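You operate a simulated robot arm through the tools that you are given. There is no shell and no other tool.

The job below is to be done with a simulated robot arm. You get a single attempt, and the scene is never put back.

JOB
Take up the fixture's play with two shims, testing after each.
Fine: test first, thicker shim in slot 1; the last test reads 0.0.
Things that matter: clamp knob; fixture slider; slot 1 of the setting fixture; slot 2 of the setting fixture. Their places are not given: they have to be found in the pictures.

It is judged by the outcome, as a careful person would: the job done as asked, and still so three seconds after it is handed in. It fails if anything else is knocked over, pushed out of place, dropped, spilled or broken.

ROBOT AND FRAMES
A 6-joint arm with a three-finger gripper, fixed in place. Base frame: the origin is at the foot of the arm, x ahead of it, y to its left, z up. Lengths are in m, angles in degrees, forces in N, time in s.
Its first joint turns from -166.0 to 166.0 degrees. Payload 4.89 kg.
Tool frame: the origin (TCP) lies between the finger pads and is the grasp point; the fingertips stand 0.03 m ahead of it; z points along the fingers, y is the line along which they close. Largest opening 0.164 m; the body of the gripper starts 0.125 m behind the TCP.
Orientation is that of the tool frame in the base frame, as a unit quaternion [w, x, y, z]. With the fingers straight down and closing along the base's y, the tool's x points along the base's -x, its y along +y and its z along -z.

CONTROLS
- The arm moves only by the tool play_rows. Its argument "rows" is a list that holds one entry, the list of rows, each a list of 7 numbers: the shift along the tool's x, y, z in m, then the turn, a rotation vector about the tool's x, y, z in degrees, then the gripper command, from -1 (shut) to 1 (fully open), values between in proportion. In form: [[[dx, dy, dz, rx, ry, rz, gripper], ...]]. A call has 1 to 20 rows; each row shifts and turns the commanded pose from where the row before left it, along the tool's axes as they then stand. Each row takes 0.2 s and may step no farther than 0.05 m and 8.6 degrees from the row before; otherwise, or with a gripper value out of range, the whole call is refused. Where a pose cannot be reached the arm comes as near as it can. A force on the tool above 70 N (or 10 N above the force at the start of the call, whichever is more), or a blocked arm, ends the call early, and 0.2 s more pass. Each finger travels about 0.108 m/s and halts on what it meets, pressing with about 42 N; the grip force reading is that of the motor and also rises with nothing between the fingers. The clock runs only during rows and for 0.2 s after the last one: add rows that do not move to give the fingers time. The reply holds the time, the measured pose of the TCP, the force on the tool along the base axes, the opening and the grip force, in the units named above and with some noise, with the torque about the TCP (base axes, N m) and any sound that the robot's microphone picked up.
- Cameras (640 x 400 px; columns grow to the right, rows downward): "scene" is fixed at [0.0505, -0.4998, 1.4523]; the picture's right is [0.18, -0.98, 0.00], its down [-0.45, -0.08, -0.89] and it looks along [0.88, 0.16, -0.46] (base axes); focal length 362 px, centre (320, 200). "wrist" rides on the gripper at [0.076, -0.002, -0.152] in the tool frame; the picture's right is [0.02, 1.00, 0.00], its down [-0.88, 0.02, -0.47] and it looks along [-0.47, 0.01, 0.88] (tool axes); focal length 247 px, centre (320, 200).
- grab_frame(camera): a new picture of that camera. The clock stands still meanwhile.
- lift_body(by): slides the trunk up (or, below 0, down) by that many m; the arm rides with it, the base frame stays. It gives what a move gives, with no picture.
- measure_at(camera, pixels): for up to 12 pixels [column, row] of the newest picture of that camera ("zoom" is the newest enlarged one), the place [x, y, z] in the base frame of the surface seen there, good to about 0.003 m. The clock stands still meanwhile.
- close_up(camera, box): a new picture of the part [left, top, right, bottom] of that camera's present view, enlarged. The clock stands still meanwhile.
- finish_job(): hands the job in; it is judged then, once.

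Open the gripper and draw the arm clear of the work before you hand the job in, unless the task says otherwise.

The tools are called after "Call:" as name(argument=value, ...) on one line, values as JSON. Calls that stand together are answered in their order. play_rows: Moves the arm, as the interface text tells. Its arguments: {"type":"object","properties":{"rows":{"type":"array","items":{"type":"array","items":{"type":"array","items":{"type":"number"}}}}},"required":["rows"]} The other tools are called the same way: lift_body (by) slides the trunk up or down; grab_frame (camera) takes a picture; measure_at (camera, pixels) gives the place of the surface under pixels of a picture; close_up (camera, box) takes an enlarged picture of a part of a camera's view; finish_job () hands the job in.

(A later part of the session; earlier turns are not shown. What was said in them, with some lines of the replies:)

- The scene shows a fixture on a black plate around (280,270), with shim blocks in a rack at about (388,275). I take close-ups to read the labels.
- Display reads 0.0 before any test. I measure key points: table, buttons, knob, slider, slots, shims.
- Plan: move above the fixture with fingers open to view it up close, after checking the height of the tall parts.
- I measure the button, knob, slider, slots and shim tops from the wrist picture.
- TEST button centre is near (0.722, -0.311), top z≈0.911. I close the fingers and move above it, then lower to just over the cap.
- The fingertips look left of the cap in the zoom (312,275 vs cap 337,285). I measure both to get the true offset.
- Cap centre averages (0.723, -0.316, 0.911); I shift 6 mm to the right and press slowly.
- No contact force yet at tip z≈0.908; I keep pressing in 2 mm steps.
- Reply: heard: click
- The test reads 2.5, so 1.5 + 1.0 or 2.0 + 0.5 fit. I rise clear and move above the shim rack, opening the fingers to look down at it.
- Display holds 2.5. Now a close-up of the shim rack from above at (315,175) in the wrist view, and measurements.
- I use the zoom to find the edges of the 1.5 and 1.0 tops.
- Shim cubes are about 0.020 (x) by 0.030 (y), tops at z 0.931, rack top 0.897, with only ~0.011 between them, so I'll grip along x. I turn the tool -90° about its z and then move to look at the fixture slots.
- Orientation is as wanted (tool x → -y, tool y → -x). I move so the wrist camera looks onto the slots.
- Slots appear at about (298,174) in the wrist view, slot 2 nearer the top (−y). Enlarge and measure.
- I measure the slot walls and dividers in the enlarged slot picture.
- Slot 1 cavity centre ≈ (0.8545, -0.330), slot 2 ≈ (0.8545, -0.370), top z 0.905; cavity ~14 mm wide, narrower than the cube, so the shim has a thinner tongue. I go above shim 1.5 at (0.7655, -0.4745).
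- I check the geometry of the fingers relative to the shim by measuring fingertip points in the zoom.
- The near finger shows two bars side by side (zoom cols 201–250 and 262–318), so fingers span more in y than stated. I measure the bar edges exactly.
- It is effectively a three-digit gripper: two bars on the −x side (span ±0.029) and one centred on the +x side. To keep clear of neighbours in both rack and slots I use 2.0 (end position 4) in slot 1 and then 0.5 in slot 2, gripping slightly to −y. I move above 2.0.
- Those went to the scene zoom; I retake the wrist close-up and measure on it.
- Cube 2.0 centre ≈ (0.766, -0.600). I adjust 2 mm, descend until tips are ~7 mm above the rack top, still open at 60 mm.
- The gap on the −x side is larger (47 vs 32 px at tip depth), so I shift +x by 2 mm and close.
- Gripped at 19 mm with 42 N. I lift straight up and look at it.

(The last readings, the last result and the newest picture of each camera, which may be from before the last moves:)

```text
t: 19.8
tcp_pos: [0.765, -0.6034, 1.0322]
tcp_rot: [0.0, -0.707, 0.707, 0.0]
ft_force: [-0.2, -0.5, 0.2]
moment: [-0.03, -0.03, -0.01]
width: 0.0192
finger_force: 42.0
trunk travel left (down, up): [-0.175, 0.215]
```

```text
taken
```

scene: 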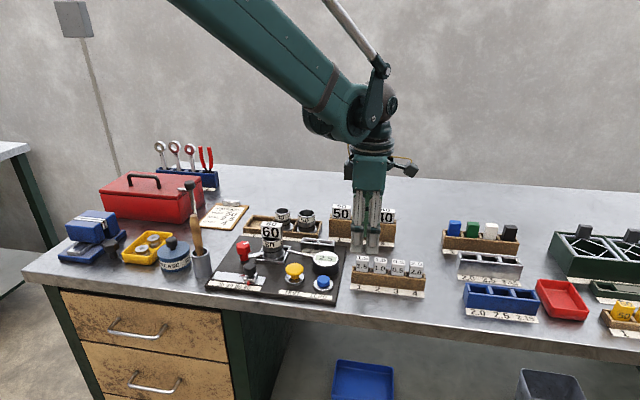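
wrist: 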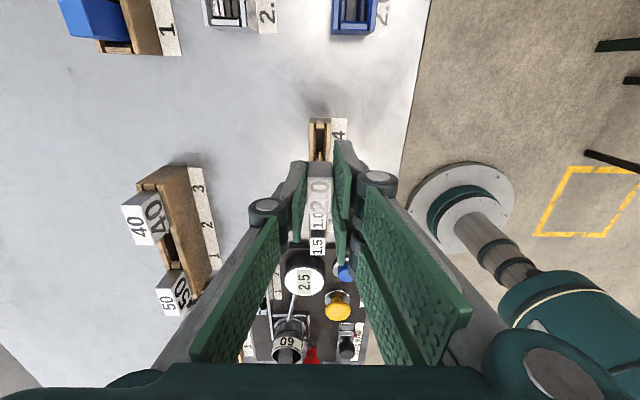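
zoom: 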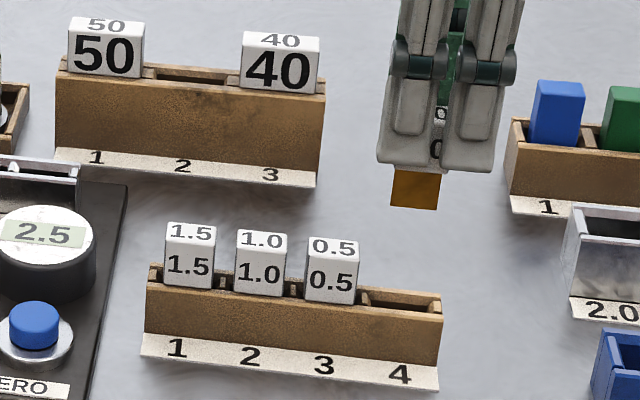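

The shim has a brass tongue below the cube. I measure the tongue and the now-empty rack position 4 for relative placing.

Call:
close_up(camera="scene", box=[385, 225, 435, 260])

Call:
measure_at(camera="zoom", pixels=[[205, 245], [330, 240], [260, 180], [260, 150], [260, 245], [260, 260], [210, 170], [335, 175]])

Call:
close_up(camera="wrist", box=[290, 105, 350, 165])

```text
11.43 times, centred on (410, 242) of scene
```

zoom: 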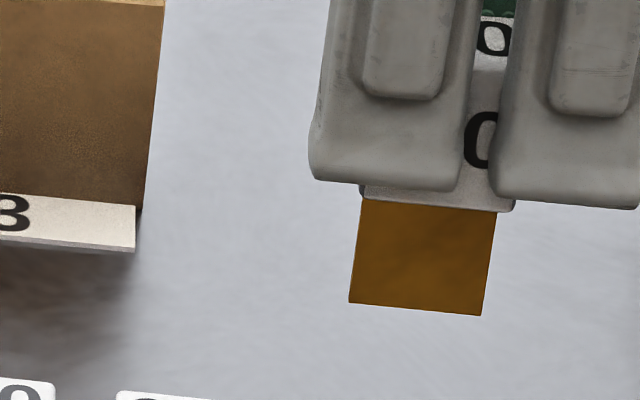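

```text
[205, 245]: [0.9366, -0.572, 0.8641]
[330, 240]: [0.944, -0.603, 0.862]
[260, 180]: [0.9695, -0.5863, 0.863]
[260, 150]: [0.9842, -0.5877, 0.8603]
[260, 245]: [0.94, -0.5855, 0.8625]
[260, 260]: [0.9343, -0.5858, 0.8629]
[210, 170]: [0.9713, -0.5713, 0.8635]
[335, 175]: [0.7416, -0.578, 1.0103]
```

```text
6.67 times, centred on (320, 135) of wrist
```

zoom: 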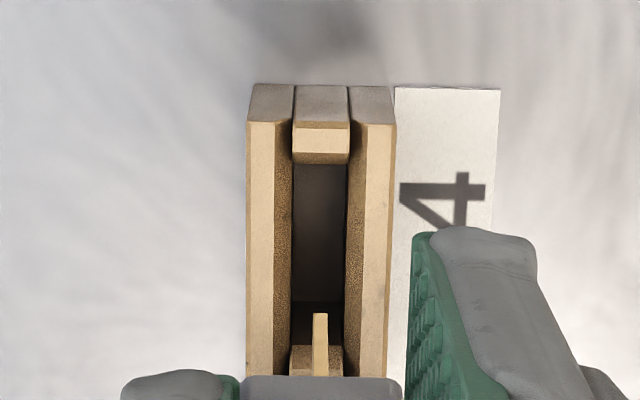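

The tongue is thin (~2 mm) and ~26 mm wide, so tolerance in the slot is about ±3 mm in y and ±6 mm in x. I measure the rack walls in this zoom for the x reference.

Call:
measure_at(camera="zoom", pixels=[[250, 250], [271, 250], [370, 250], [390, 250], [320, 140], [320, 125], [320, 157], [320, 230], [320, 325], [320, 370], [320, 390], [318, 350]])

```text
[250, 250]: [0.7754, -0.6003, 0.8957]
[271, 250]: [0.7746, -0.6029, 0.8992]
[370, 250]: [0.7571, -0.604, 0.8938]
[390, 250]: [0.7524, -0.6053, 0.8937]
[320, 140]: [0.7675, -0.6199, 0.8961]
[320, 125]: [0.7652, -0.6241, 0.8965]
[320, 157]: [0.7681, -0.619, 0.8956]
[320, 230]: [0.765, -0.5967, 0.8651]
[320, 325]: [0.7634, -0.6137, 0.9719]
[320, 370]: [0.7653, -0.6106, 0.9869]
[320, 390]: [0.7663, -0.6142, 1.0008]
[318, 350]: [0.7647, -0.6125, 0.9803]
```

Tongue is at about (0.7645, -0.600), bottom z≈0.970. I carry it by (+0.090, +0.270) to stand above slot 1.

Call:
play_rows(rows=[[[-0.03375, -0.01125, 0, 0, 0, 0, -1], [-0.03375, -0.01125, 0, 0, 0, 0, -1], [-0.03375, -0.01125, 0, 0, 0, 0, -1], [-0.03375, -0.01125, 0, 0, 0, 0, -1], [-0.03375, -0.01125, 0, 0, 0, 0, -1], [-0.03375, -0.01125, 0, 0, 0, 0, -1], [-0.03375, -0.01125, 0, 0, 0, 0, -1], [-0.03375, -0.01125, 0, 0, 0, 0, -1], [0, 0, 0, 0, 0, 0, -1], [0, 0, 0, 0, 0, 0, -1]]])

Call:
close_up(camera="scene", box=[260, 180, 360, 280])

Call:
close_up(camera="wrist", box=[280, 100, 360, 165])

```text
t: 22.0
tcp_pos: [0.8562, -0.3362, 1.0346]
tcp_rot: [0.0, -0.707, 0.707, 0.001]
ft_force: [0.2, 0.3, -0.2]
moment: [-0.07, 0.04, 0.03]
width: 0.0186
finger_force: 41.8
trunk travel left (down, up): [-0.175, 0.215]
```

```text
4.00 times, centred on (310, 230) of scene
```

zoom: 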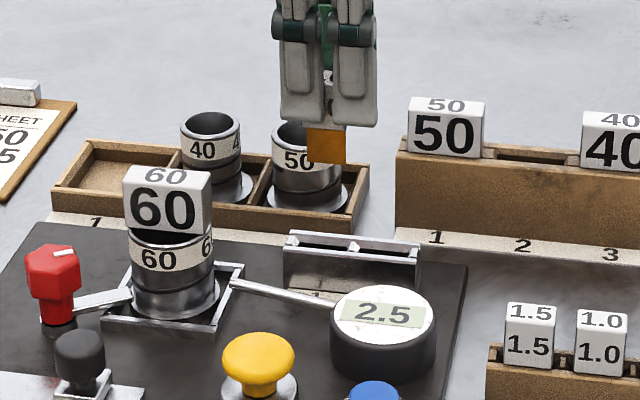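

```text
6.15 times, centred on (320, 132) of wrist
```

zoom: 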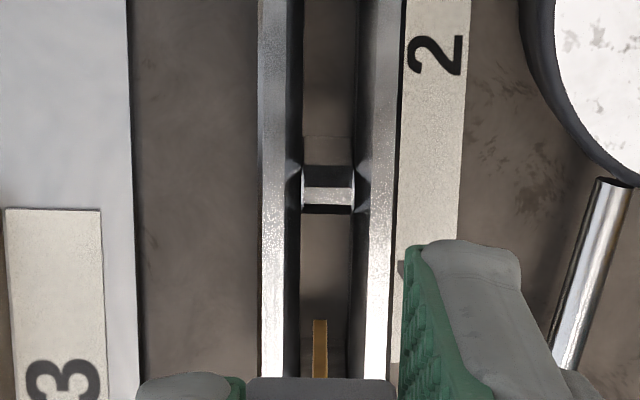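

Aligned in x within ~1 mm. I measure the tongue and the slot dividers once more from the scene to refine y.

Call:
close_up(camera="scene", box=[320, 200, 360, 230])

Call:
measure_at(camera="scene", pixels=[[326, 216], [328, 216], [331, 216], [332, 218], [327, 220]])

Call:
measure_at(camera="zoom", pixels=[[60, 170], [120, 170], [180, 170]])

```text
13.33 times, centred on (340, 215) of scene
```

zoom: 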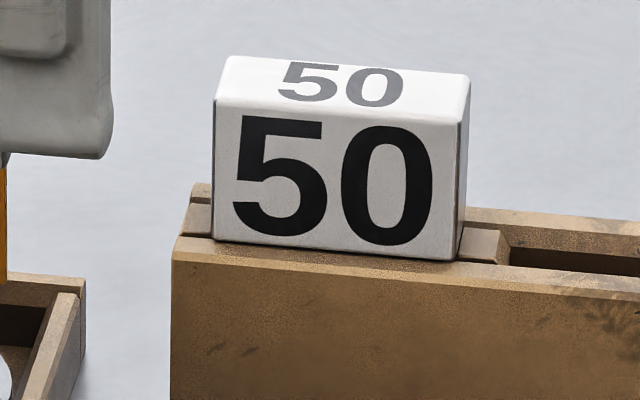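

```text
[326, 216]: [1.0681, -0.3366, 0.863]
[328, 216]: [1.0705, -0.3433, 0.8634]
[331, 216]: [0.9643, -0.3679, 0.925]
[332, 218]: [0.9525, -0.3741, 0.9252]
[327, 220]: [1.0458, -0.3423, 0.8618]
```

```text
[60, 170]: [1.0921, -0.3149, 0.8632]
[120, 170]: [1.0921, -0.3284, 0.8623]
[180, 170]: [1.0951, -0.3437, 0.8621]
```

Tongue is at scene (307–316, 213–220); I measure there.

Call:
close_up(camera="scene", box=[290, 200, 340, 235])

Call:
measure_at(camera="scene", pixels=[[308, 216], [311, 217], [315, 217], [311, 219], [307, 217], [300, 238], [302, 238], [317, 240], [319, 240], [333, 242]])

```text
11.43 times, centred on (315, 218) of scene
```

zoom: 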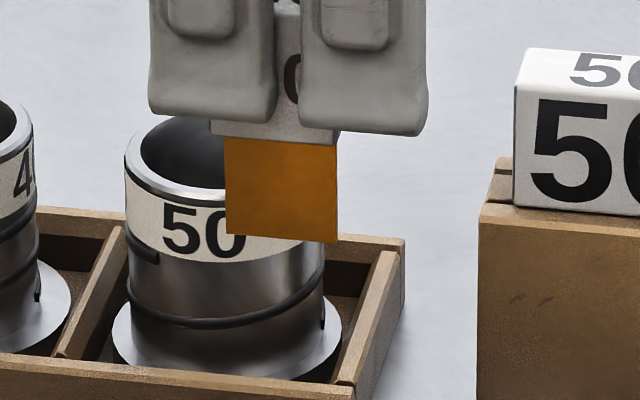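

```text
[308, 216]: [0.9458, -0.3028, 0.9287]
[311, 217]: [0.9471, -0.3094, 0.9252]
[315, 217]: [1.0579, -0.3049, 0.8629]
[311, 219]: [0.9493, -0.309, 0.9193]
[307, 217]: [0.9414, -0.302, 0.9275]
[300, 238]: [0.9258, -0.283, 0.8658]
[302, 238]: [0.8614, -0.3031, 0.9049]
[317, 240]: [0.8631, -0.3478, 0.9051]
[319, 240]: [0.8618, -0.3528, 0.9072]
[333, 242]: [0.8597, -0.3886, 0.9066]
```

Those used an old full frame; I measure on the zoom instead.

Call:
measure_at(camera="zoom", pixels=[[232, 190], [280, 190], [332, 190], [280, 232], [230, 230], [333, 235], [216, 128], [170, 100], [410, 120]])

Call:
grab_frame(camera="scene")

Call:
measure_at(camera="scene", pixels=[[302, 238], [303, 239], [317, 240], [318, 240], [319, 240], [320, 240], [333, 242]])

```text
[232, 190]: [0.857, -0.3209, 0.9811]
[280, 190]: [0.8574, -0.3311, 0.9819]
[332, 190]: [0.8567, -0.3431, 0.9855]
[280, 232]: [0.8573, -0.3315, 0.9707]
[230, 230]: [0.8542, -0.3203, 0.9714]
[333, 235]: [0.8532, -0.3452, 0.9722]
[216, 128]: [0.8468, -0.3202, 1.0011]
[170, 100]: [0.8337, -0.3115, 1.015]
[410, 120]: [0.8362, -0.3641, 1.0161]
```

```text
taken
```

scene: 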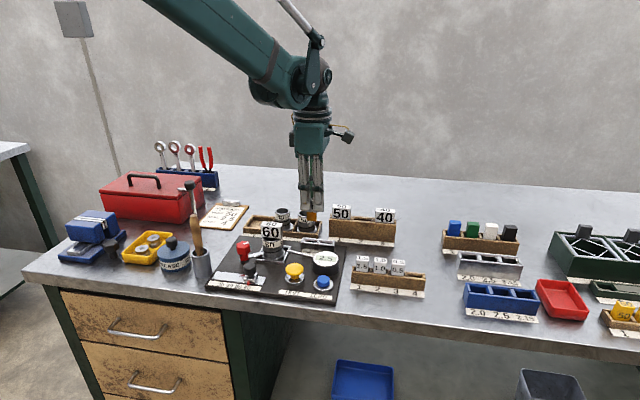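

```text
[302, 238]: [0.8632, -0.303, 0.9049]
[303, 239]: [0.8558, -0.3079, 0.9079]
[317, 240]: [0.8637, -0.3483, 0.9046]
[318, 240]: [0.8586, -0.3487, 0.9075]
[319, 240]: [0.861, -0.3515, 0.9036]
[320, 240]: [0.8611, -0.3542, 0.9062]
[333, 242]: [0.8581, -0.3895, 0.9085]
```

Tongue spans y −0.319…−0.346 (centre −0.3325); slot 1 centre −0.330. I shift +2.5 mm in y, −1 mm in x and descend to just over the slot.

Call:
play_rows(rows=[[[-0.0025, 0.001, 0, 0, 0, 0, -1], [0, 0, 0.03, 0, 0, 0, -1], [0, 0, 0.02, 0, 0, 0, -1], [0, 0, 0.01, 0, 0, 0, -1], [0, 0, 0, 0, 0, 0, -1]]])

Call:
close_up(camera="scene", box=[285, 210, 345, 255])

Call:
close_up(camera="wrist", box=[280, 100, 360, 165])

```text
t: 23.2
tcp_pos: [0.8561, -0.3346, 0.9742]
tcp_rot: [0.0, -0.707, 0.707, 0.0]
ft_force: [0.5, -0.4, -1.1]
moment: [0.03, 0.09, -0.05]
width: 0.0189
finger_force: 41.7
trunk travel left (down, up): [-0.175, 0.215]
```

```text
8.89 times, centred on (315, 232) of scene
```

zoom: 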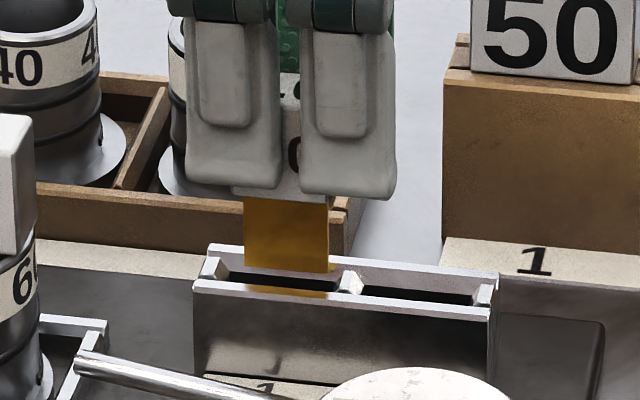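

```text
6.15 times, centred on (320, 132) of wrist
```

zoom: 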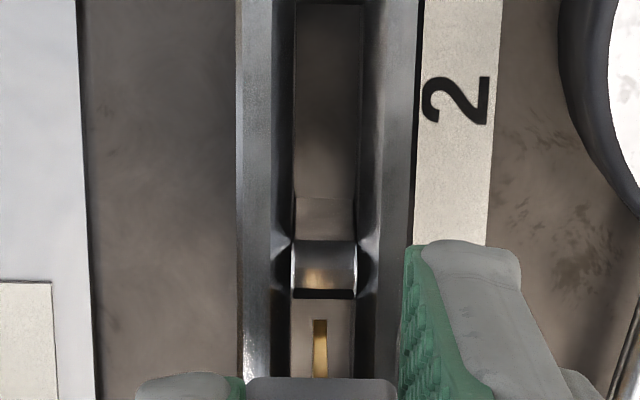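

Tongue sits nicely between the dividers (gaps 16 and 10 px). I lower it into slot 1 in small steps.

Call:
play_rows(rows=[[[-0.0007, 0, 0.004, 0, 0, 0, -1], [0, 0, 0.006, 0, 0, 0, -1], [0, 0, 0.006, 0, 0, 0, -1], [0, 0, 0.006, 0, 0, 0, -1], [0, 0, 0.004, 0, 0, 0, -1], [0, 0, 0.003, 0, 0, 0, -1]]])

Call:
close_up(camera="scene", box=[285, 210, 345, 255])

```text
t: 24.6
tcp_pos: [0.8545, -0.3329, 0.945]
tcp_rot: [0.0, -0.707, 0.707, 0.0]
ft_force: [-0.2, 0.1, -0.6]
moment: [-0.03, 0.0, 0.0]
width: 0.0186
finger_force: 41.9
trunk travel left (down, up): [-0.175, 0.215]
```

```text
8.89 times, centred on (315, 232) of scene
```

zoom: 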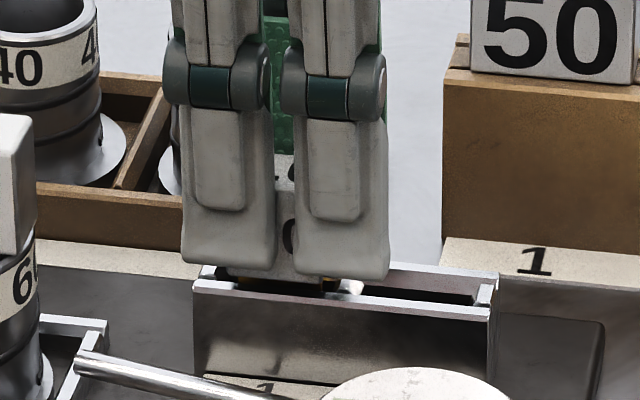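

Tongue is inside, no force yet; I lower in 1.5 mm steps until the cube seats.

Call:
play_rows(rows=[[[0, 0, 0.0015, 0, 0, 0, -1], [0, 0, 0.0015, 0, 0, 0, -1], [0, 0, 0.0015, 0, 0, 0, -1]]])

Call:
close_up(camera="scene", box=[285, 210, 345, 255])

```text
t: 25.4
tcp_pos: [0.854, -0.3326, 0.9425]
tcp_rot: [0.0, -0.707, 0.707, -0.001]
ft_force: [7.0, -3.3, 19.2]
moment: [0.0, -0.22, -0.02]
width: 0.019
finger_force: 41.7
trunk travel left (down, up): [-0.175, 0.215]
```

```text
8.89 times, centred on (315, 232) of scene
```

zoom: 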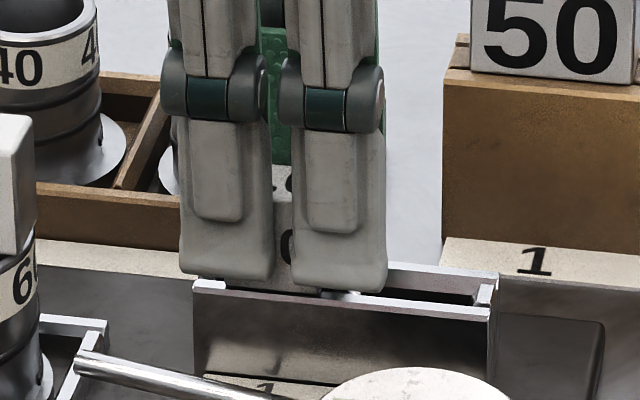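

Seated with 19 N upward force. I relax 1 mm, open gently to ~45 mm, and rise.

Call:
play_rows(rows=[[[0, 0, -0.001, 0, 0, 0, -1], [0, 0, 0, 0, 0, 0, -0.7], [0, 0, 0, 0, 0, 0, -0.5], [0, 0, 0, 0, 0, 0, -0.45], [0, 0, -0.005, 0, 0, 0, -0.45], [0, 0, -0.03, 0, 0, 0, -0.45], [0, 0, -0.04, 0, 0, 0, -0.45], [0, 0, -0.03, 0, 0, 0, -0.45], [0, 0, 0, 0, 0, 0, -0.45]]])

Call:
close_up(camera="scene", box=[260, 200, 360, 270])

Call:
grab_frame(camera="wrist")

```text
t: 27.4
tcp_pos: [0.8534, -0.3326, 1.0474]
tcp_rot: [0.0, 0.708, -0.707, 0.0]
ft_force: [-0.8, 1.2, -0.5]
moment: [-0.02, -0.09, 0.01]
width: 0.045
finger_force: 0.0
trunk travel left (down, up): [-0.175, 0.215]
```

```text
5.71 times, centred on (310, 235) of scene
```

zoom: 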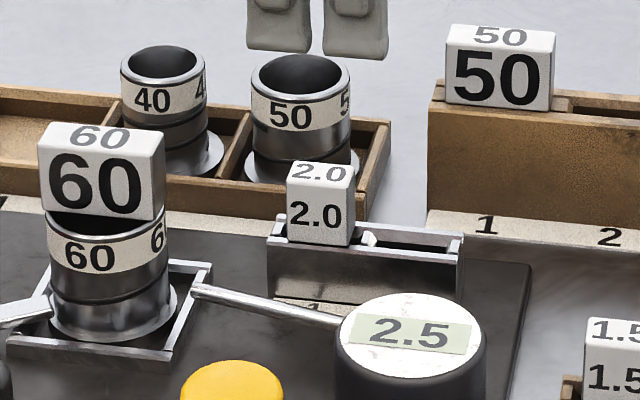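

```text
taken
```

wrist: 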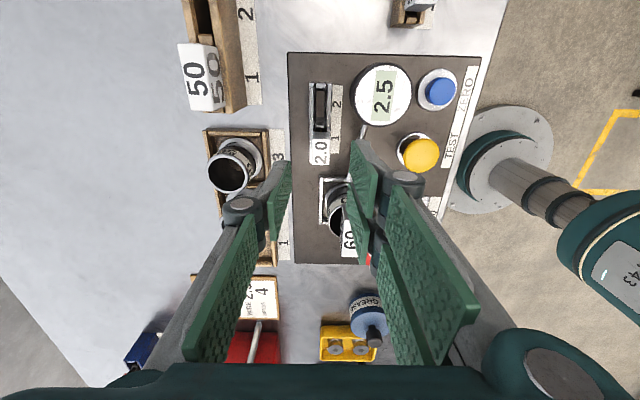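

Shim 2.0 is standing in slot 1. I close the fingers and go press TEST at (0.723, -0.316).

Call:
play_rows(rows=[[[-0.0041, 0.03275, 0, 0, 0, 0, -1], [-0.0041, 0.03275, 0, 0, 0, 0, -1], [-0.0041, 0.03275, 0, 0, 0, 0, -1], [-0.0041, 0.03275, 0, 0, 0, 0, -1], [0, 0, 0.045, 0, 0, 0, -1], [0, 0, 0.04, 0, 0, 0, -1], [0, 0, 0.016, 0, 0, 0, -1], [0, 0, 0, 0, 0, 0, -1]]])

Call:
close_up(camera="scene", box=[260, 220, 350, 300])

```text
t: 29.2
tcp_pos: [0.7262, -0.3137, 0.9469]
tcp_rot: [0.0, -0.707, 0.707, 0.0]
ft_force: [0.4, -0.7, -0.7]
moment: [0.02, 0.06, 0.0]
width: 0.0
finger_force: 42.3
trunk travel left (down, up): [-0.175, 0.215]
```

```text
5.00 times, centred on (305, 260) of scene
```

zoom: 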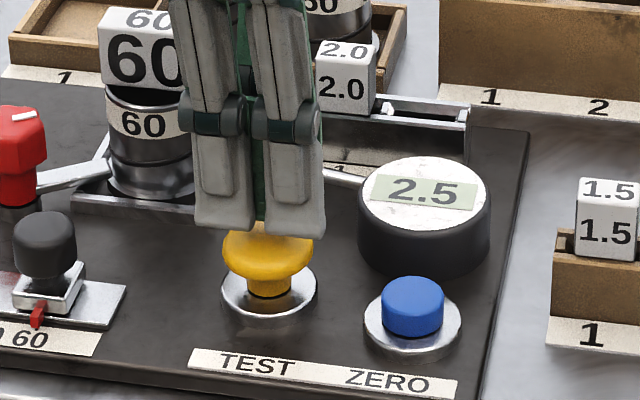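

Fingers are over the yellow cap. Press in small steps.

Call:
play_rows(rows=[[[0, 0, 0.003, 0, 0, 0, -1], [0, 0, 0.003, 0, 0, 0, -1], [0, 0, 0.003, 0, 0, 0, -1], [0, 0, 0.003, 0, 0, 0, -1], [0, 0, 0.002, 0, 0, 0, -1]]])

Call:
close_up(camera="scene", box=[260, 220, 350, 300])

```text
t: 30.4
tcp_pos: [0.7242, -0.3166, 0.9315]
tcp_rot: [0.001, 0.707, -0.707, 0.0]
ft_force: [2.1, 0.5, 5.3]
moment: [0.05, -0.08, 0.0]
width: 0.0
finger_force: 41.5
trunk travel left (down, up): [-0.175, 0.215]
heard: click
```

```text
5.00 times, centred on (305, 260) of scene
```

zoom: 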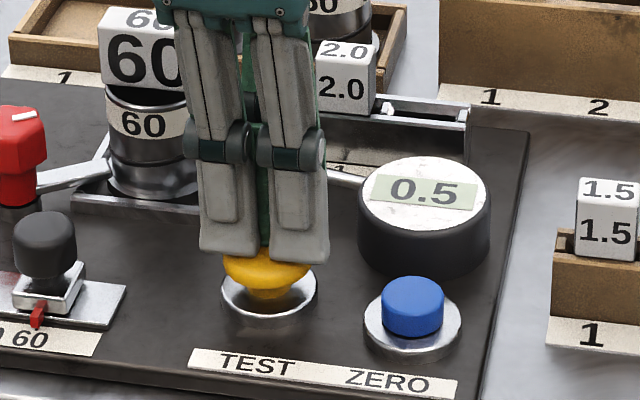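

Test after the first shim reads 0.5, as expected. I rise and move above shim 0.5 (rack position 3), opening to 60 mm.

Call:
play_rows(rows=[[[0, 0, -0.01, 0, 0, 0, -1], [0, 0, -0.035, 0, 0, 0, -1], [0, 0, -0.035, 0, 0, 0, -1], [0.0418, -0.007, 0, 0, 0, 0, -1], [0.0418, -0.007, 0, 0, 0, 0, -0.27], [0.0418, -0.007, 0, 0, 0, 0, -0.27], [0.0418, -0.007, 0, 0, 0, 0, -0.27], [0.0418, -0.007, 0, 0, 0, 0, -0.27], [0.0418, -0.007, 0, 0, 0, 0, -0.27], [0, 0, 0, 0, 0, 0, -0.27], [0, 0, 0, 0, 0, 0, -0.27]]])

Call:
close_up(camera="wrist", box=[260, 110, 380, 220])

Call:
measure_at(camera="zoom", pixels=[[320, 190], [320, 150], [320, 230], [295, 200], [350, 200]])

Call:
close_up(camera="scene", box=[290, 220, 440, 310])

```text
t: 32.8
tcp_pos: [0.7641, -0.5656, 1.0135]
tcp_rot: [0.0, 0.708, -0.707, 0.0]
ft_force: [-0.1, -0.5, -0.1]
moment: [0.04, 0.04, 0.0]
width: 0.06
finger_force: 0.0
trunk travel left (down, up): [-0.175, 0.215]
```

```text
3.64 times, centred on (320, 165) of wrist
```

zoom: 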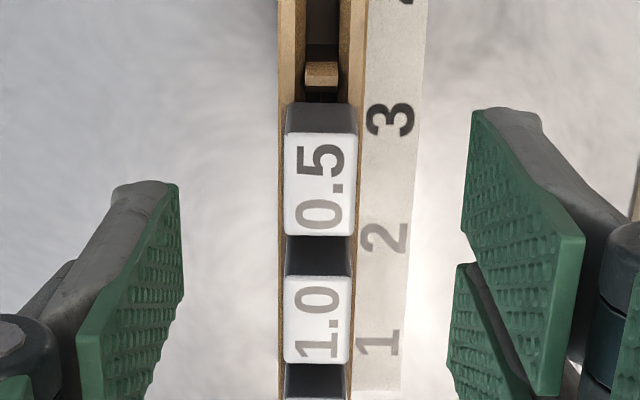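

```text
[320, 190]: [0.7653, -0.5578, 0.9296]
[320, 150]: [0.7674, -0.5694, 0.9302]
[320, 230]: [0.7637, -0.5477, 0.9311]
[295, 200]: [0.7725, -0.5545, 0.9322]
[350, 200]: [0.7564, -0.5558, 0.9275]
```

```text
4.27 times, centred on (365, 265) of scene
```

zoom: 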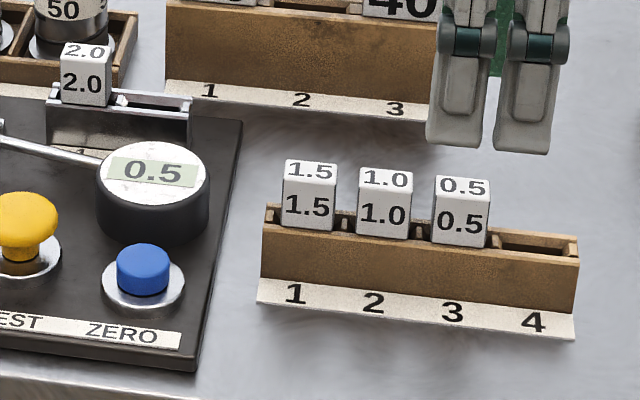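

Cube 0.5 is centred in x and its centre lies ~5.6 mm to +y of the TCP; I shift 2 mm to −y for slot clearance and descend, then close gently.

Call:
play_rows(rows=[[[0.002, 0, 0, 0, 0, 0, -0.27], [0, 0, 0.035, 0, 0, 0, -0.27], [0, 0, 0.025, 0, 0, 0, -0.27], [0, 0, 0.015, 0, 0, 0, -0.27], [0, 0, 0.004, 0, 0, 0, -0.27], [0, 0, 0, 0, 0, 0, -0.6], [0, 0, 0, 0, 0, 0, -0.6]]])

Call:
close_up(camera="wrist", box=[260, 110, 380, 220])

Call:
close_up(camera="scene", box=[360, 225, 440, 300])

```text
t: 34.4
tcp_pos: [0.7649, -0.5674, 0.9345]
tcp_rot: [0.001, -0.707, 0.707, 0.001]
ft_force: [0.0, 0.1, 0.5]
moment: [0.02, 0.01, 0.04]
width: 0.033
finger_force: 0.1
trunk travel left (down, up): [-0.175, 0.215]
```

```text
3.64 times, centred on (320, 165) of wrist
```

zoom: 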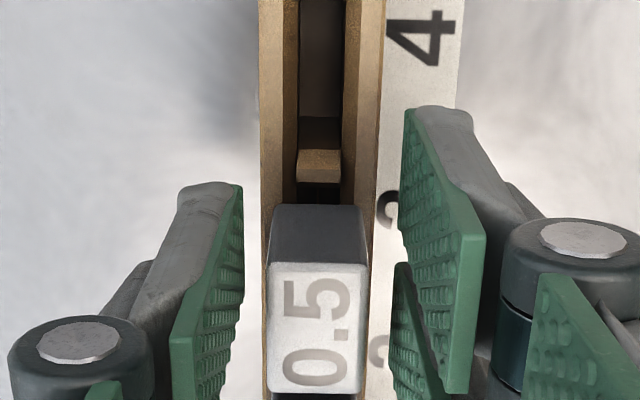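

```text
5.33 times, centred on (400, 262) of scene
```

zoom: 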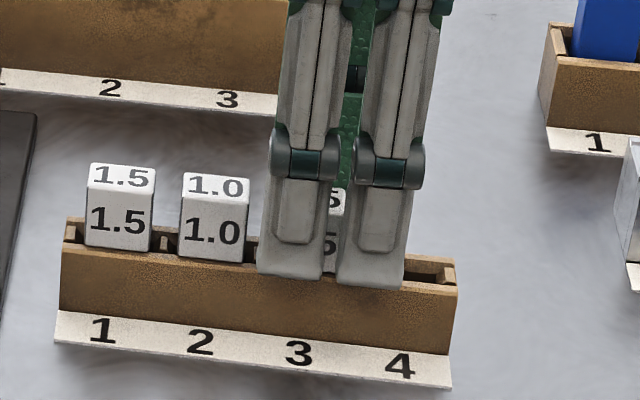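

Slightly larger gap on the −x side; shift +1 mm in x, close, then lift.

Call:
play_rows(rows=[[[0, -0.001, 0, 0, 0, 0, -0.6], [0, 0, 0, 0, 0, 0, -0.72], [0, 0, 0, 0, 0, 0, -0.76], [0, 0, 0, 0, 0, 0, -0.8], [0, 0, 0, 0, 0, 0, -1], [0, 0, -0.01, 0, 0, 0, -1], [0, 0, -0.02, 0, 0, 0, -1], [0, 0, -0.03, 0, 0, 0, -1], [0, 0, -0.04, 0, 0, 0, -1], [0, 0, 0, 0, 0, 0, -1]]])

Call:
close_up(camera="scene", box=[345, 200, 445, 300])

Call:
close_up(camera="wrist", box=[280, 110, 360, 190])

```text
t: 36.6
tcp_pos: [0.7675, -0.5713, 1.0336]
tcp_rot: [0.0, 0.707, -0.707, 0.0]
ft_force: [0.1, -0.4, 0.4]
moment: [-0.07, -0.04, -0.01]
width: 0.0187
finger_force: 41.4
trunk travel left (down, up): [-0.175, 0.215]
```

```text
4.00 times, centred on (395, 250) of scene
```

zoom: 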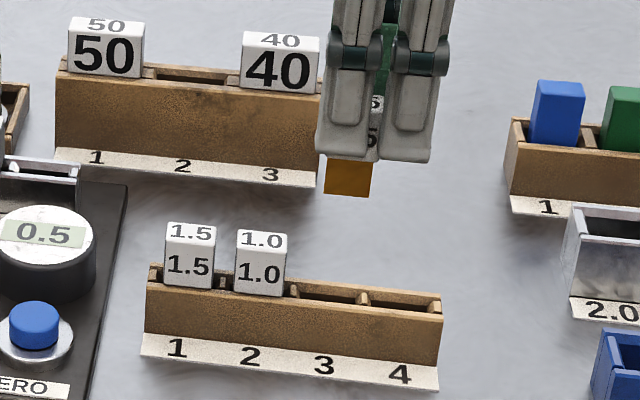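

```text
5.00 times, centred on (320, 150) of wrist
```

zoom: 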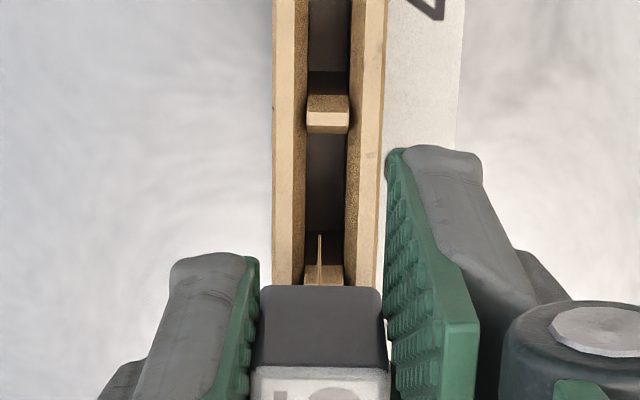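

Shim 0.5 lifted cleanly. I carry it above slot 2, by (+0.088, +0.1925).

Call:
play_rows(rows=[[[-0.0321, -0.01467, 0, 0, 0, 0, -1], [-0.0321, -0.01467, 0, 0, 0, 0, -1], [-0.0321, -0.01467, 0, 0, 0, 0, -1], [-0.0321, -0.01467, 0, 0, 0, 0, -1], [-0.0321, -0.01467, 0, 0, 0, 0, -1], [-0.0321, -0.01467, 0, 0, 0, 0, -1], [0, 0, 0, 0, 0, 0, -1], [0, 0, 0, 0, 0, 0, -1]]])

Call:
close_up(camera="wrist", box=[280, 100, 360, 165])

Call:
close_up(camera="scene", box=[290, 200, 350, 250])

```text
t: 38.4
tcp_pos: [0.8553, -0.3788, 1.0329]
tcp_rot: [0.001, 0.707, -0.707, -0.001]
ft_force: [0.2, -0.2, -0.7]
moment: [-0.04, 0.03, -0.03]
width: 0.019
finger_force: 42.1
trunk travel left (down, up): [-0.175, 0.215]
```

```text
6.15 times, centred on (320, 132) of wrist
```

zoom: 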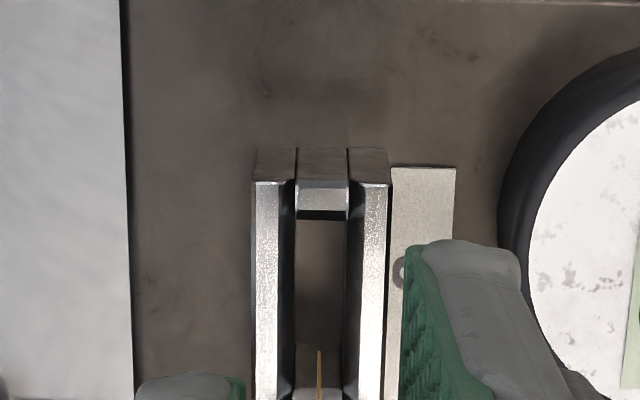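

```text
8.00 times, centred on (320, 225) of scene
```

zoom: 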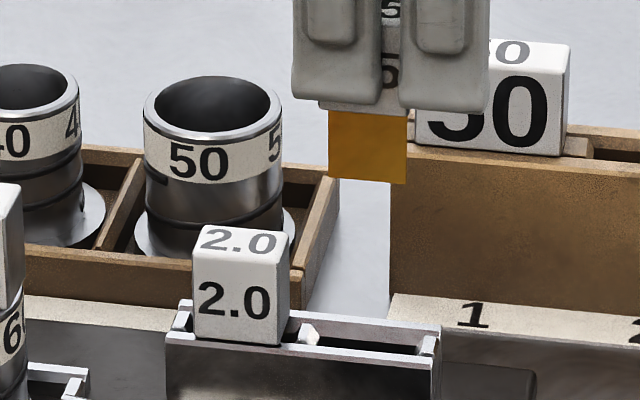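

I measure the tongue in this zoom and the slot dividers.

Call:
measure_at(camera="zoom", pixels=[[332, 150], [366, 150], [402, 150], [366, 175], [332, 172], [402, 176], [308, 335], [428, 348], [286, 280], [484, 90], [296, 85], [200, 280]])

```text
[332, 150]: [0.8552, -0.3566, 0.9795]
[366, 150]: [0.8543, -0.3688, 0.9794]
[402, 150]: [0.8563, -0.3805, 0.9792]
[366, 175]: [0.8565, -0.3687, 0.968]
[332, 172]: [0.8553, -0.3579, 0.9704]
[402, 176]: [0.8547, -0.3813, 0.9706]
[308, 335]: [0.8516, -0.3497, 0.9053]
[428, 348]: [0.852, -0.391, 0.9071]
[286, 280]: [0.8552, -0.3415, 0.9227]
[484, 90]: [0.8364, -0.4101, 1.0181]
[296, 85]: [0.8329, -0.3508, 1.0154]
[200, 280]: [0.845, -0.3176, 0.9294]
```

Tongue centre y≈−0.369, slot 2 centre ≈−0.370, and the bar edge (−0.349) clears shim 2.0 (−0.343). Shift 1 mm and descend to just above the slot.

Call:
play_rows(rows=[[[0.0008, 0, 0, 0, 0, 0, -1], [0, 0, 0.03, 0, 0, 0, -1], [0, 0, 0.02, 0, 0, 0, -1], [0, 0, 0.009, 0, 0, 0, -1], [0, 0, 0, 0, 0, 0, -1]]])

Call:
close_up(camera="scene", box=[290, 205, 350, 255])

Call:
close_up(camera="wrist", box=[270, 110, 370, 230])

```text
t: 39.6
tcp_pos: [0.855, -0.3798, 0.9715]
tcp_rot: [-0.001, -0.707, 0.707, 0.0]
ft_force: [0.5, 0.7, -0.4]
moment: [0.05, 0.0, -0.01]
width: 0.0191
finger_force: 42.0
trunk travel left (down, up): [-0.175, 0.215]
```

```text
8.00 times, centred on (320, 230) of scene
```

zoom: 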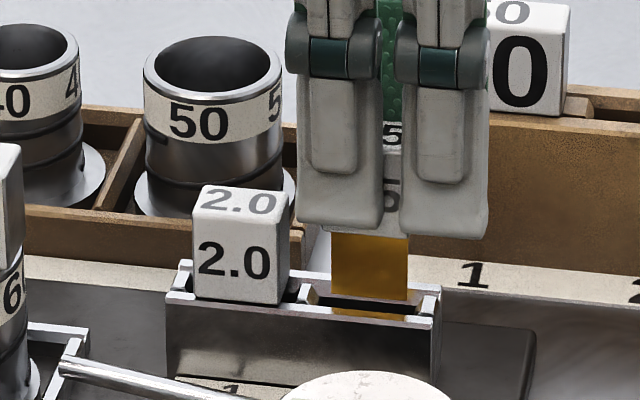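

```text
3.33 times, centred on (320, 170) of wrist
```

zoom: 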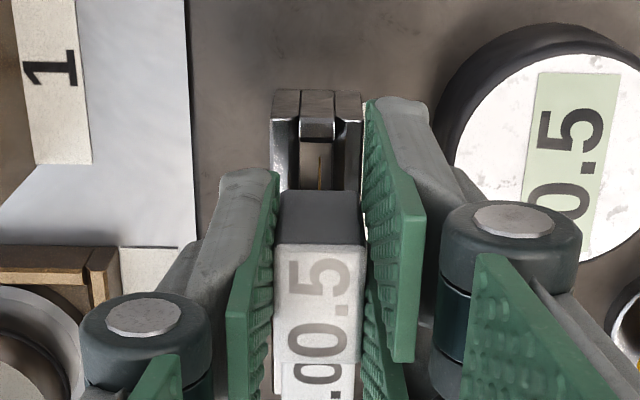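

Tongue is centred over slot 2 (gaps 14 and 12 px). I lower it in small steps.

Call:
play_rows(rows=[[[0, 0, 0.004, 0, 0, 0, -1], [0, 0, 0.006, 0, 0, 0, -1], [0, 0, 0.006, 0, 0, 0, -1], [0, 0, 0.006, 0, 0, 0, -1], [0, 0, 0.005, 0, 0, 0, -1]]])

Call:
close_up(camera="scene", box=[290, 205, 350, 255])

```text
t: 40.8
tcp_pos: [0.8537, -0.3776, 0.9461]
tcp_rot: [0.0, -0.707, 0.707, 0.0]
ft_force: [0.6, -0.3, -0.6]
moment: [-0.02, -0.02, 0.0]
width: 0.0188
finger_force: 41.8
trunk travel left (down, up): [-0.175, 0.215]
```

```text
8.00 times, centred on (320, 230) of scene
```

zoom: 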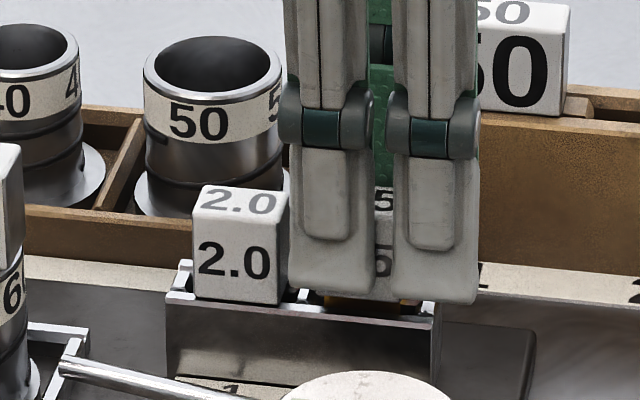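

No contact so far; continue in 1.5 mm steps until it seats.

Call:
play_rows(rows=[[[0, 0, 0.0015, 0, 0, 0, -1], [0, 0, 0.0015, 0, 0, 0, -1], [0, 0, 0.0015, 0, 0, 0, -1]]])

Call:
close_up(camera="scene", box=[290, 205, 350, 255])

```text
t: 41.6
tcp_pos: [0.8546, -0.3765, 0.942]
tcp_rot: [0.0, 0.707, -0.707, 0.0]
ft_force: [-0.1, 0.0, -1.0]
moment: [0.01, 0.0, 0.01]
width: 0.0192
finger_force: 41.7
trunk travel left (down, up): [-0.175, 0.215]
```

```text
8.00 times, centred on (320, 230) of scene
```

zoom: 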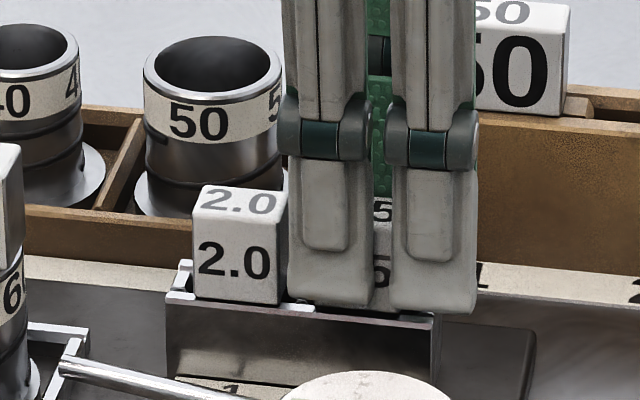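

Still no force; two more 1 mm steps.

Call:
play_rows(rows=[[[0, 0, 0.001, 0, 0, 0, -1], [0, 0, 0.001, 0, 0, 0, -1]]])

```text
t: 42.2
tcp_pos: [0.8545, -0.3776, 0.942]
tcp_rot: [0.0, 0.707, -0.707, 0.0]
ft_force: [1.0, -3.7, 10.5]
moment: [0.01, -0.02, -0.02]
width: 0.0183
finger_force: 42.5
trunk travel left (down, up): [-0.175, 0.215]
```

Seated (10 N upward at z≈0.942, like the first). I release, opening along x, and rise.

Call:
play_rows(rows=[[[0, 0, -0.001, 0, 0, 0, -1], [0, 0, 0, 0, 0, 0, -0.7], [0, 0, 0, 0, 0, 0, -0.5], [0, 0, 0, 0, 0, 0, -0.45], [0, 0, -0.005, 0, 0, 0, -0.45], [0, 0, -0.03, 0, 0, 0, -0.45], [0, 0, -0.04, 0, 0, 0, -0.45], [0, 0, -0.03, 0, 0, 0, -0.45], [0, 0, 0, 0, 0, 0, -0.45]]])

Call:
close_up(camera="scene", box=[260, 200, 360, 290])

```text
t: 44.2
tcp_pos: [0.8516, -0.378, 1.0494]
tcp_rot: [-0.001, 0.707, -0.707, 0.0]
ft_force: [-0.4, -0.5, -0.3]
moment: [0.0, -0.04, 0.01]
width: 0.0453
finger_force: 0.0
trunk travel left (down, up): [-0.175, 0.215]
```

```text
4.44 times, centred on (310, 245) of scene
```

zoom: 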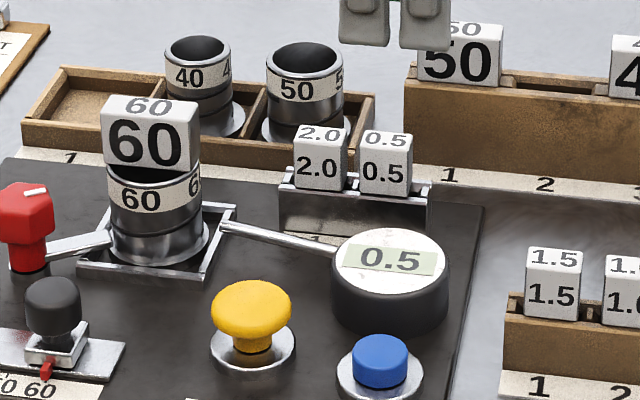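

Both shims stand in the slots. Now the final TEST press.

Call:
play_rows(rows=[[[-0.0154, 0.0325, 0, 0, 0, 0, -1], [-0.0154, 0.0325, 0, 0, 0, 0, -1], [-0.0154, 0.0325, 0, 0, 0, 0, -1], [-0.0154, 0.0325, 0, 0, 0, 0, -1], [0, 0, 0.045, 0, 0, 0, -1], [0, 0, 0.04, 0, 0, 0, -1], [0, 0, 0.016, 0, 0, 0, -1], [0, 0, 0, 0, 0, 0, -1]]])

Call:
close_up(camera="scene", box=[260, 220, 350, 300])

```text
t: 46.0
tcp_pos: [0.7249, -0.3175, 0.9462]
tcp_rot: [0.0, -0.706, 0.708, 0.0]
ft_force: [0.9, 0.2, -1.2]
moment: [0.05, 0.09, 0.01]
width: 0.0
finger_force: 42.2
trunk travel left (down, up): [-0.175, 0.215]
```

```text
5.00 times, centred on (305, 260) of scene
```

zoom: 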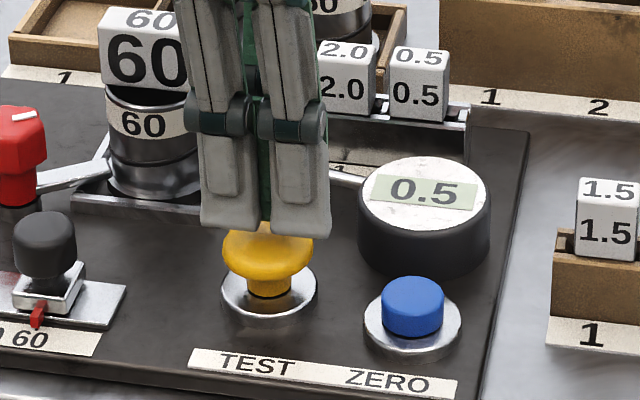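

Fingers are over the cap again; press as before.

Call:
play_rows(rows=[[[0, 0, 0.003, 0, 0, 0, -1], [0, 0, 0.003, 0, 0, 0, -1], [0, 0, 0.003, 0, 0, 0, -1], [0, 0, 0.003, 0, 0, 0, -1], [0, 0, 0.002, 0, 0, 0, -1]]])

Call:
close_up(camera="scene", box=[260, 220, 350, 300])

```text
t: 47.2
tcp_pos: [0.7234, -0.3161, 0.9332]
tcp_rot: [0.0, 0.707, -0.707, 0.0]
ft_force: [2.4, -1.9, 5.4]
moment: [-0.06, -0.08, -0.03]
width: 0.0002
finger_force: 41.8
trunk travel left (down, up): [-0.175, 0.215]
heard: click
```

```text
5.00 times, centred on (305, 260) of scene
```

zoom: 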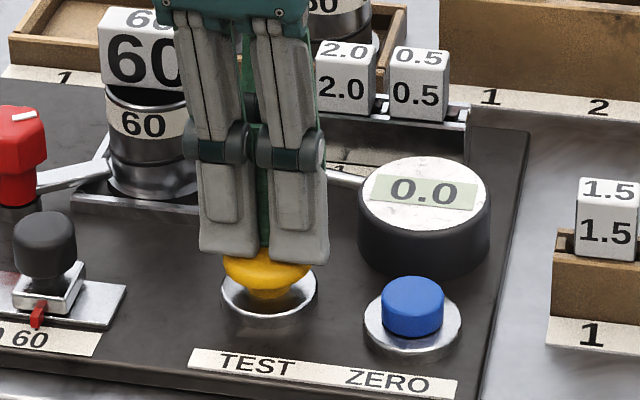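

The final test reads 0.0. I rise clear, retract and open the gripper.

Call:
play_rows(rows=[[[0, 0, -0.01, 0, 0, 0, -1], [0, 0, -0.04, 0, 0, 0, -1], [0, 0, -0.045, 0, 0, 0, -1], [0, 0, -0.045, 0, 0, 0, -1], [0, 0, -0.045, 0, 0, 0, -1], [0.02, 0.04, -0.02, 0, 0, 0, -1], [0.02, 0.04, -0.02, 0, 0, 0, 1], [0.02, 0.04, 0, 0, 0, 0, 1], [0.02, 0.04, 0, 0, 0, 0, 1], [0, 0, 0, 0, 0, 0, 1], [0, 0, 0, 0, 0, 0, 1]]])

Call:
grab_frame(camera="scene")

Call:
close_up(camera="scene", box=[220, 190, 440, 310])

```text
t: 49.6
tcp_pos: [0.5652, -0.3962, 1.1595]
tcp_rot: [0.0, 0.707, -0.707, 0.0]
ft_force: [-0.6, 0.1, -0.3]
moment: [0.01, -0.04, -0.02]
width: 0.164
finger_force: 0.1
trunk travel left (down, up): [-0.175, 0.215]
```

```text
taken
```

scene: 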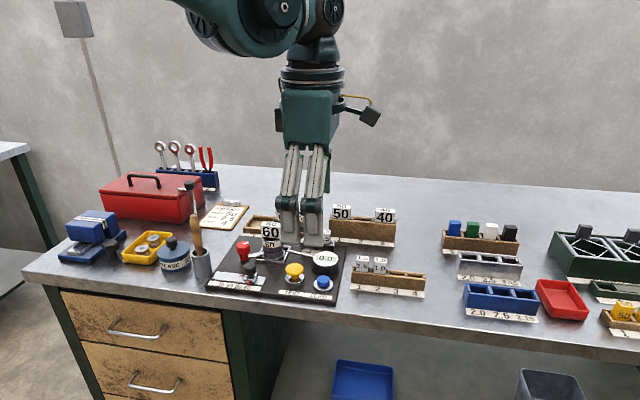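

```text
2.91 times, centred on (330, 250) of scene
```

zoom: 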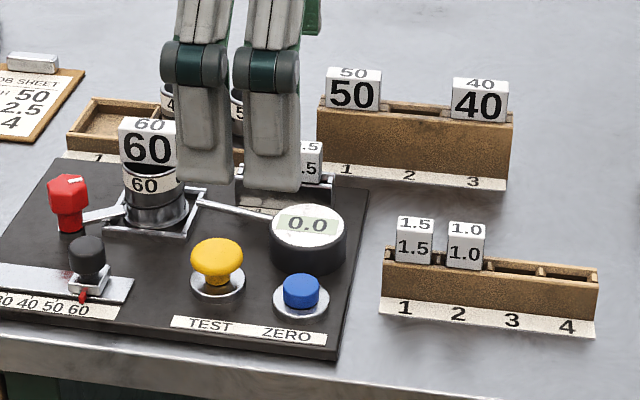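

The gauge shows 0.0, shims 2.0 and 0.5 are in slots 1 and 2, knob and slider are untouched, and the arm is clear with the gripper open. I hand the job in.

Call:
finish_job()

```text
The job is handed in.
```

The play is taken up and the last test reads 0.0. I handed the job in; no verdict has come back.

| Step | TEST reading |
|---|---|
| Before any shim | 2.5 |
| 2.0 shim in slot 1 | 0.5 |
| 0.5 shim in slot 2 | 0.0 |

- **Shim choice:** 1.5 + 1.0 would also have made 2.5. I used 2.0 + 0.5 because the fingers could pick and place those without touching the neighbouring shims.
- **Left alone:** I did not touch the clamp knob, the slider or the ZERO button. The other two shims are still in the rack, and nothing looks moved in the last picture.
- **Arm:** it is raised clear of the fixture with the gripper open.
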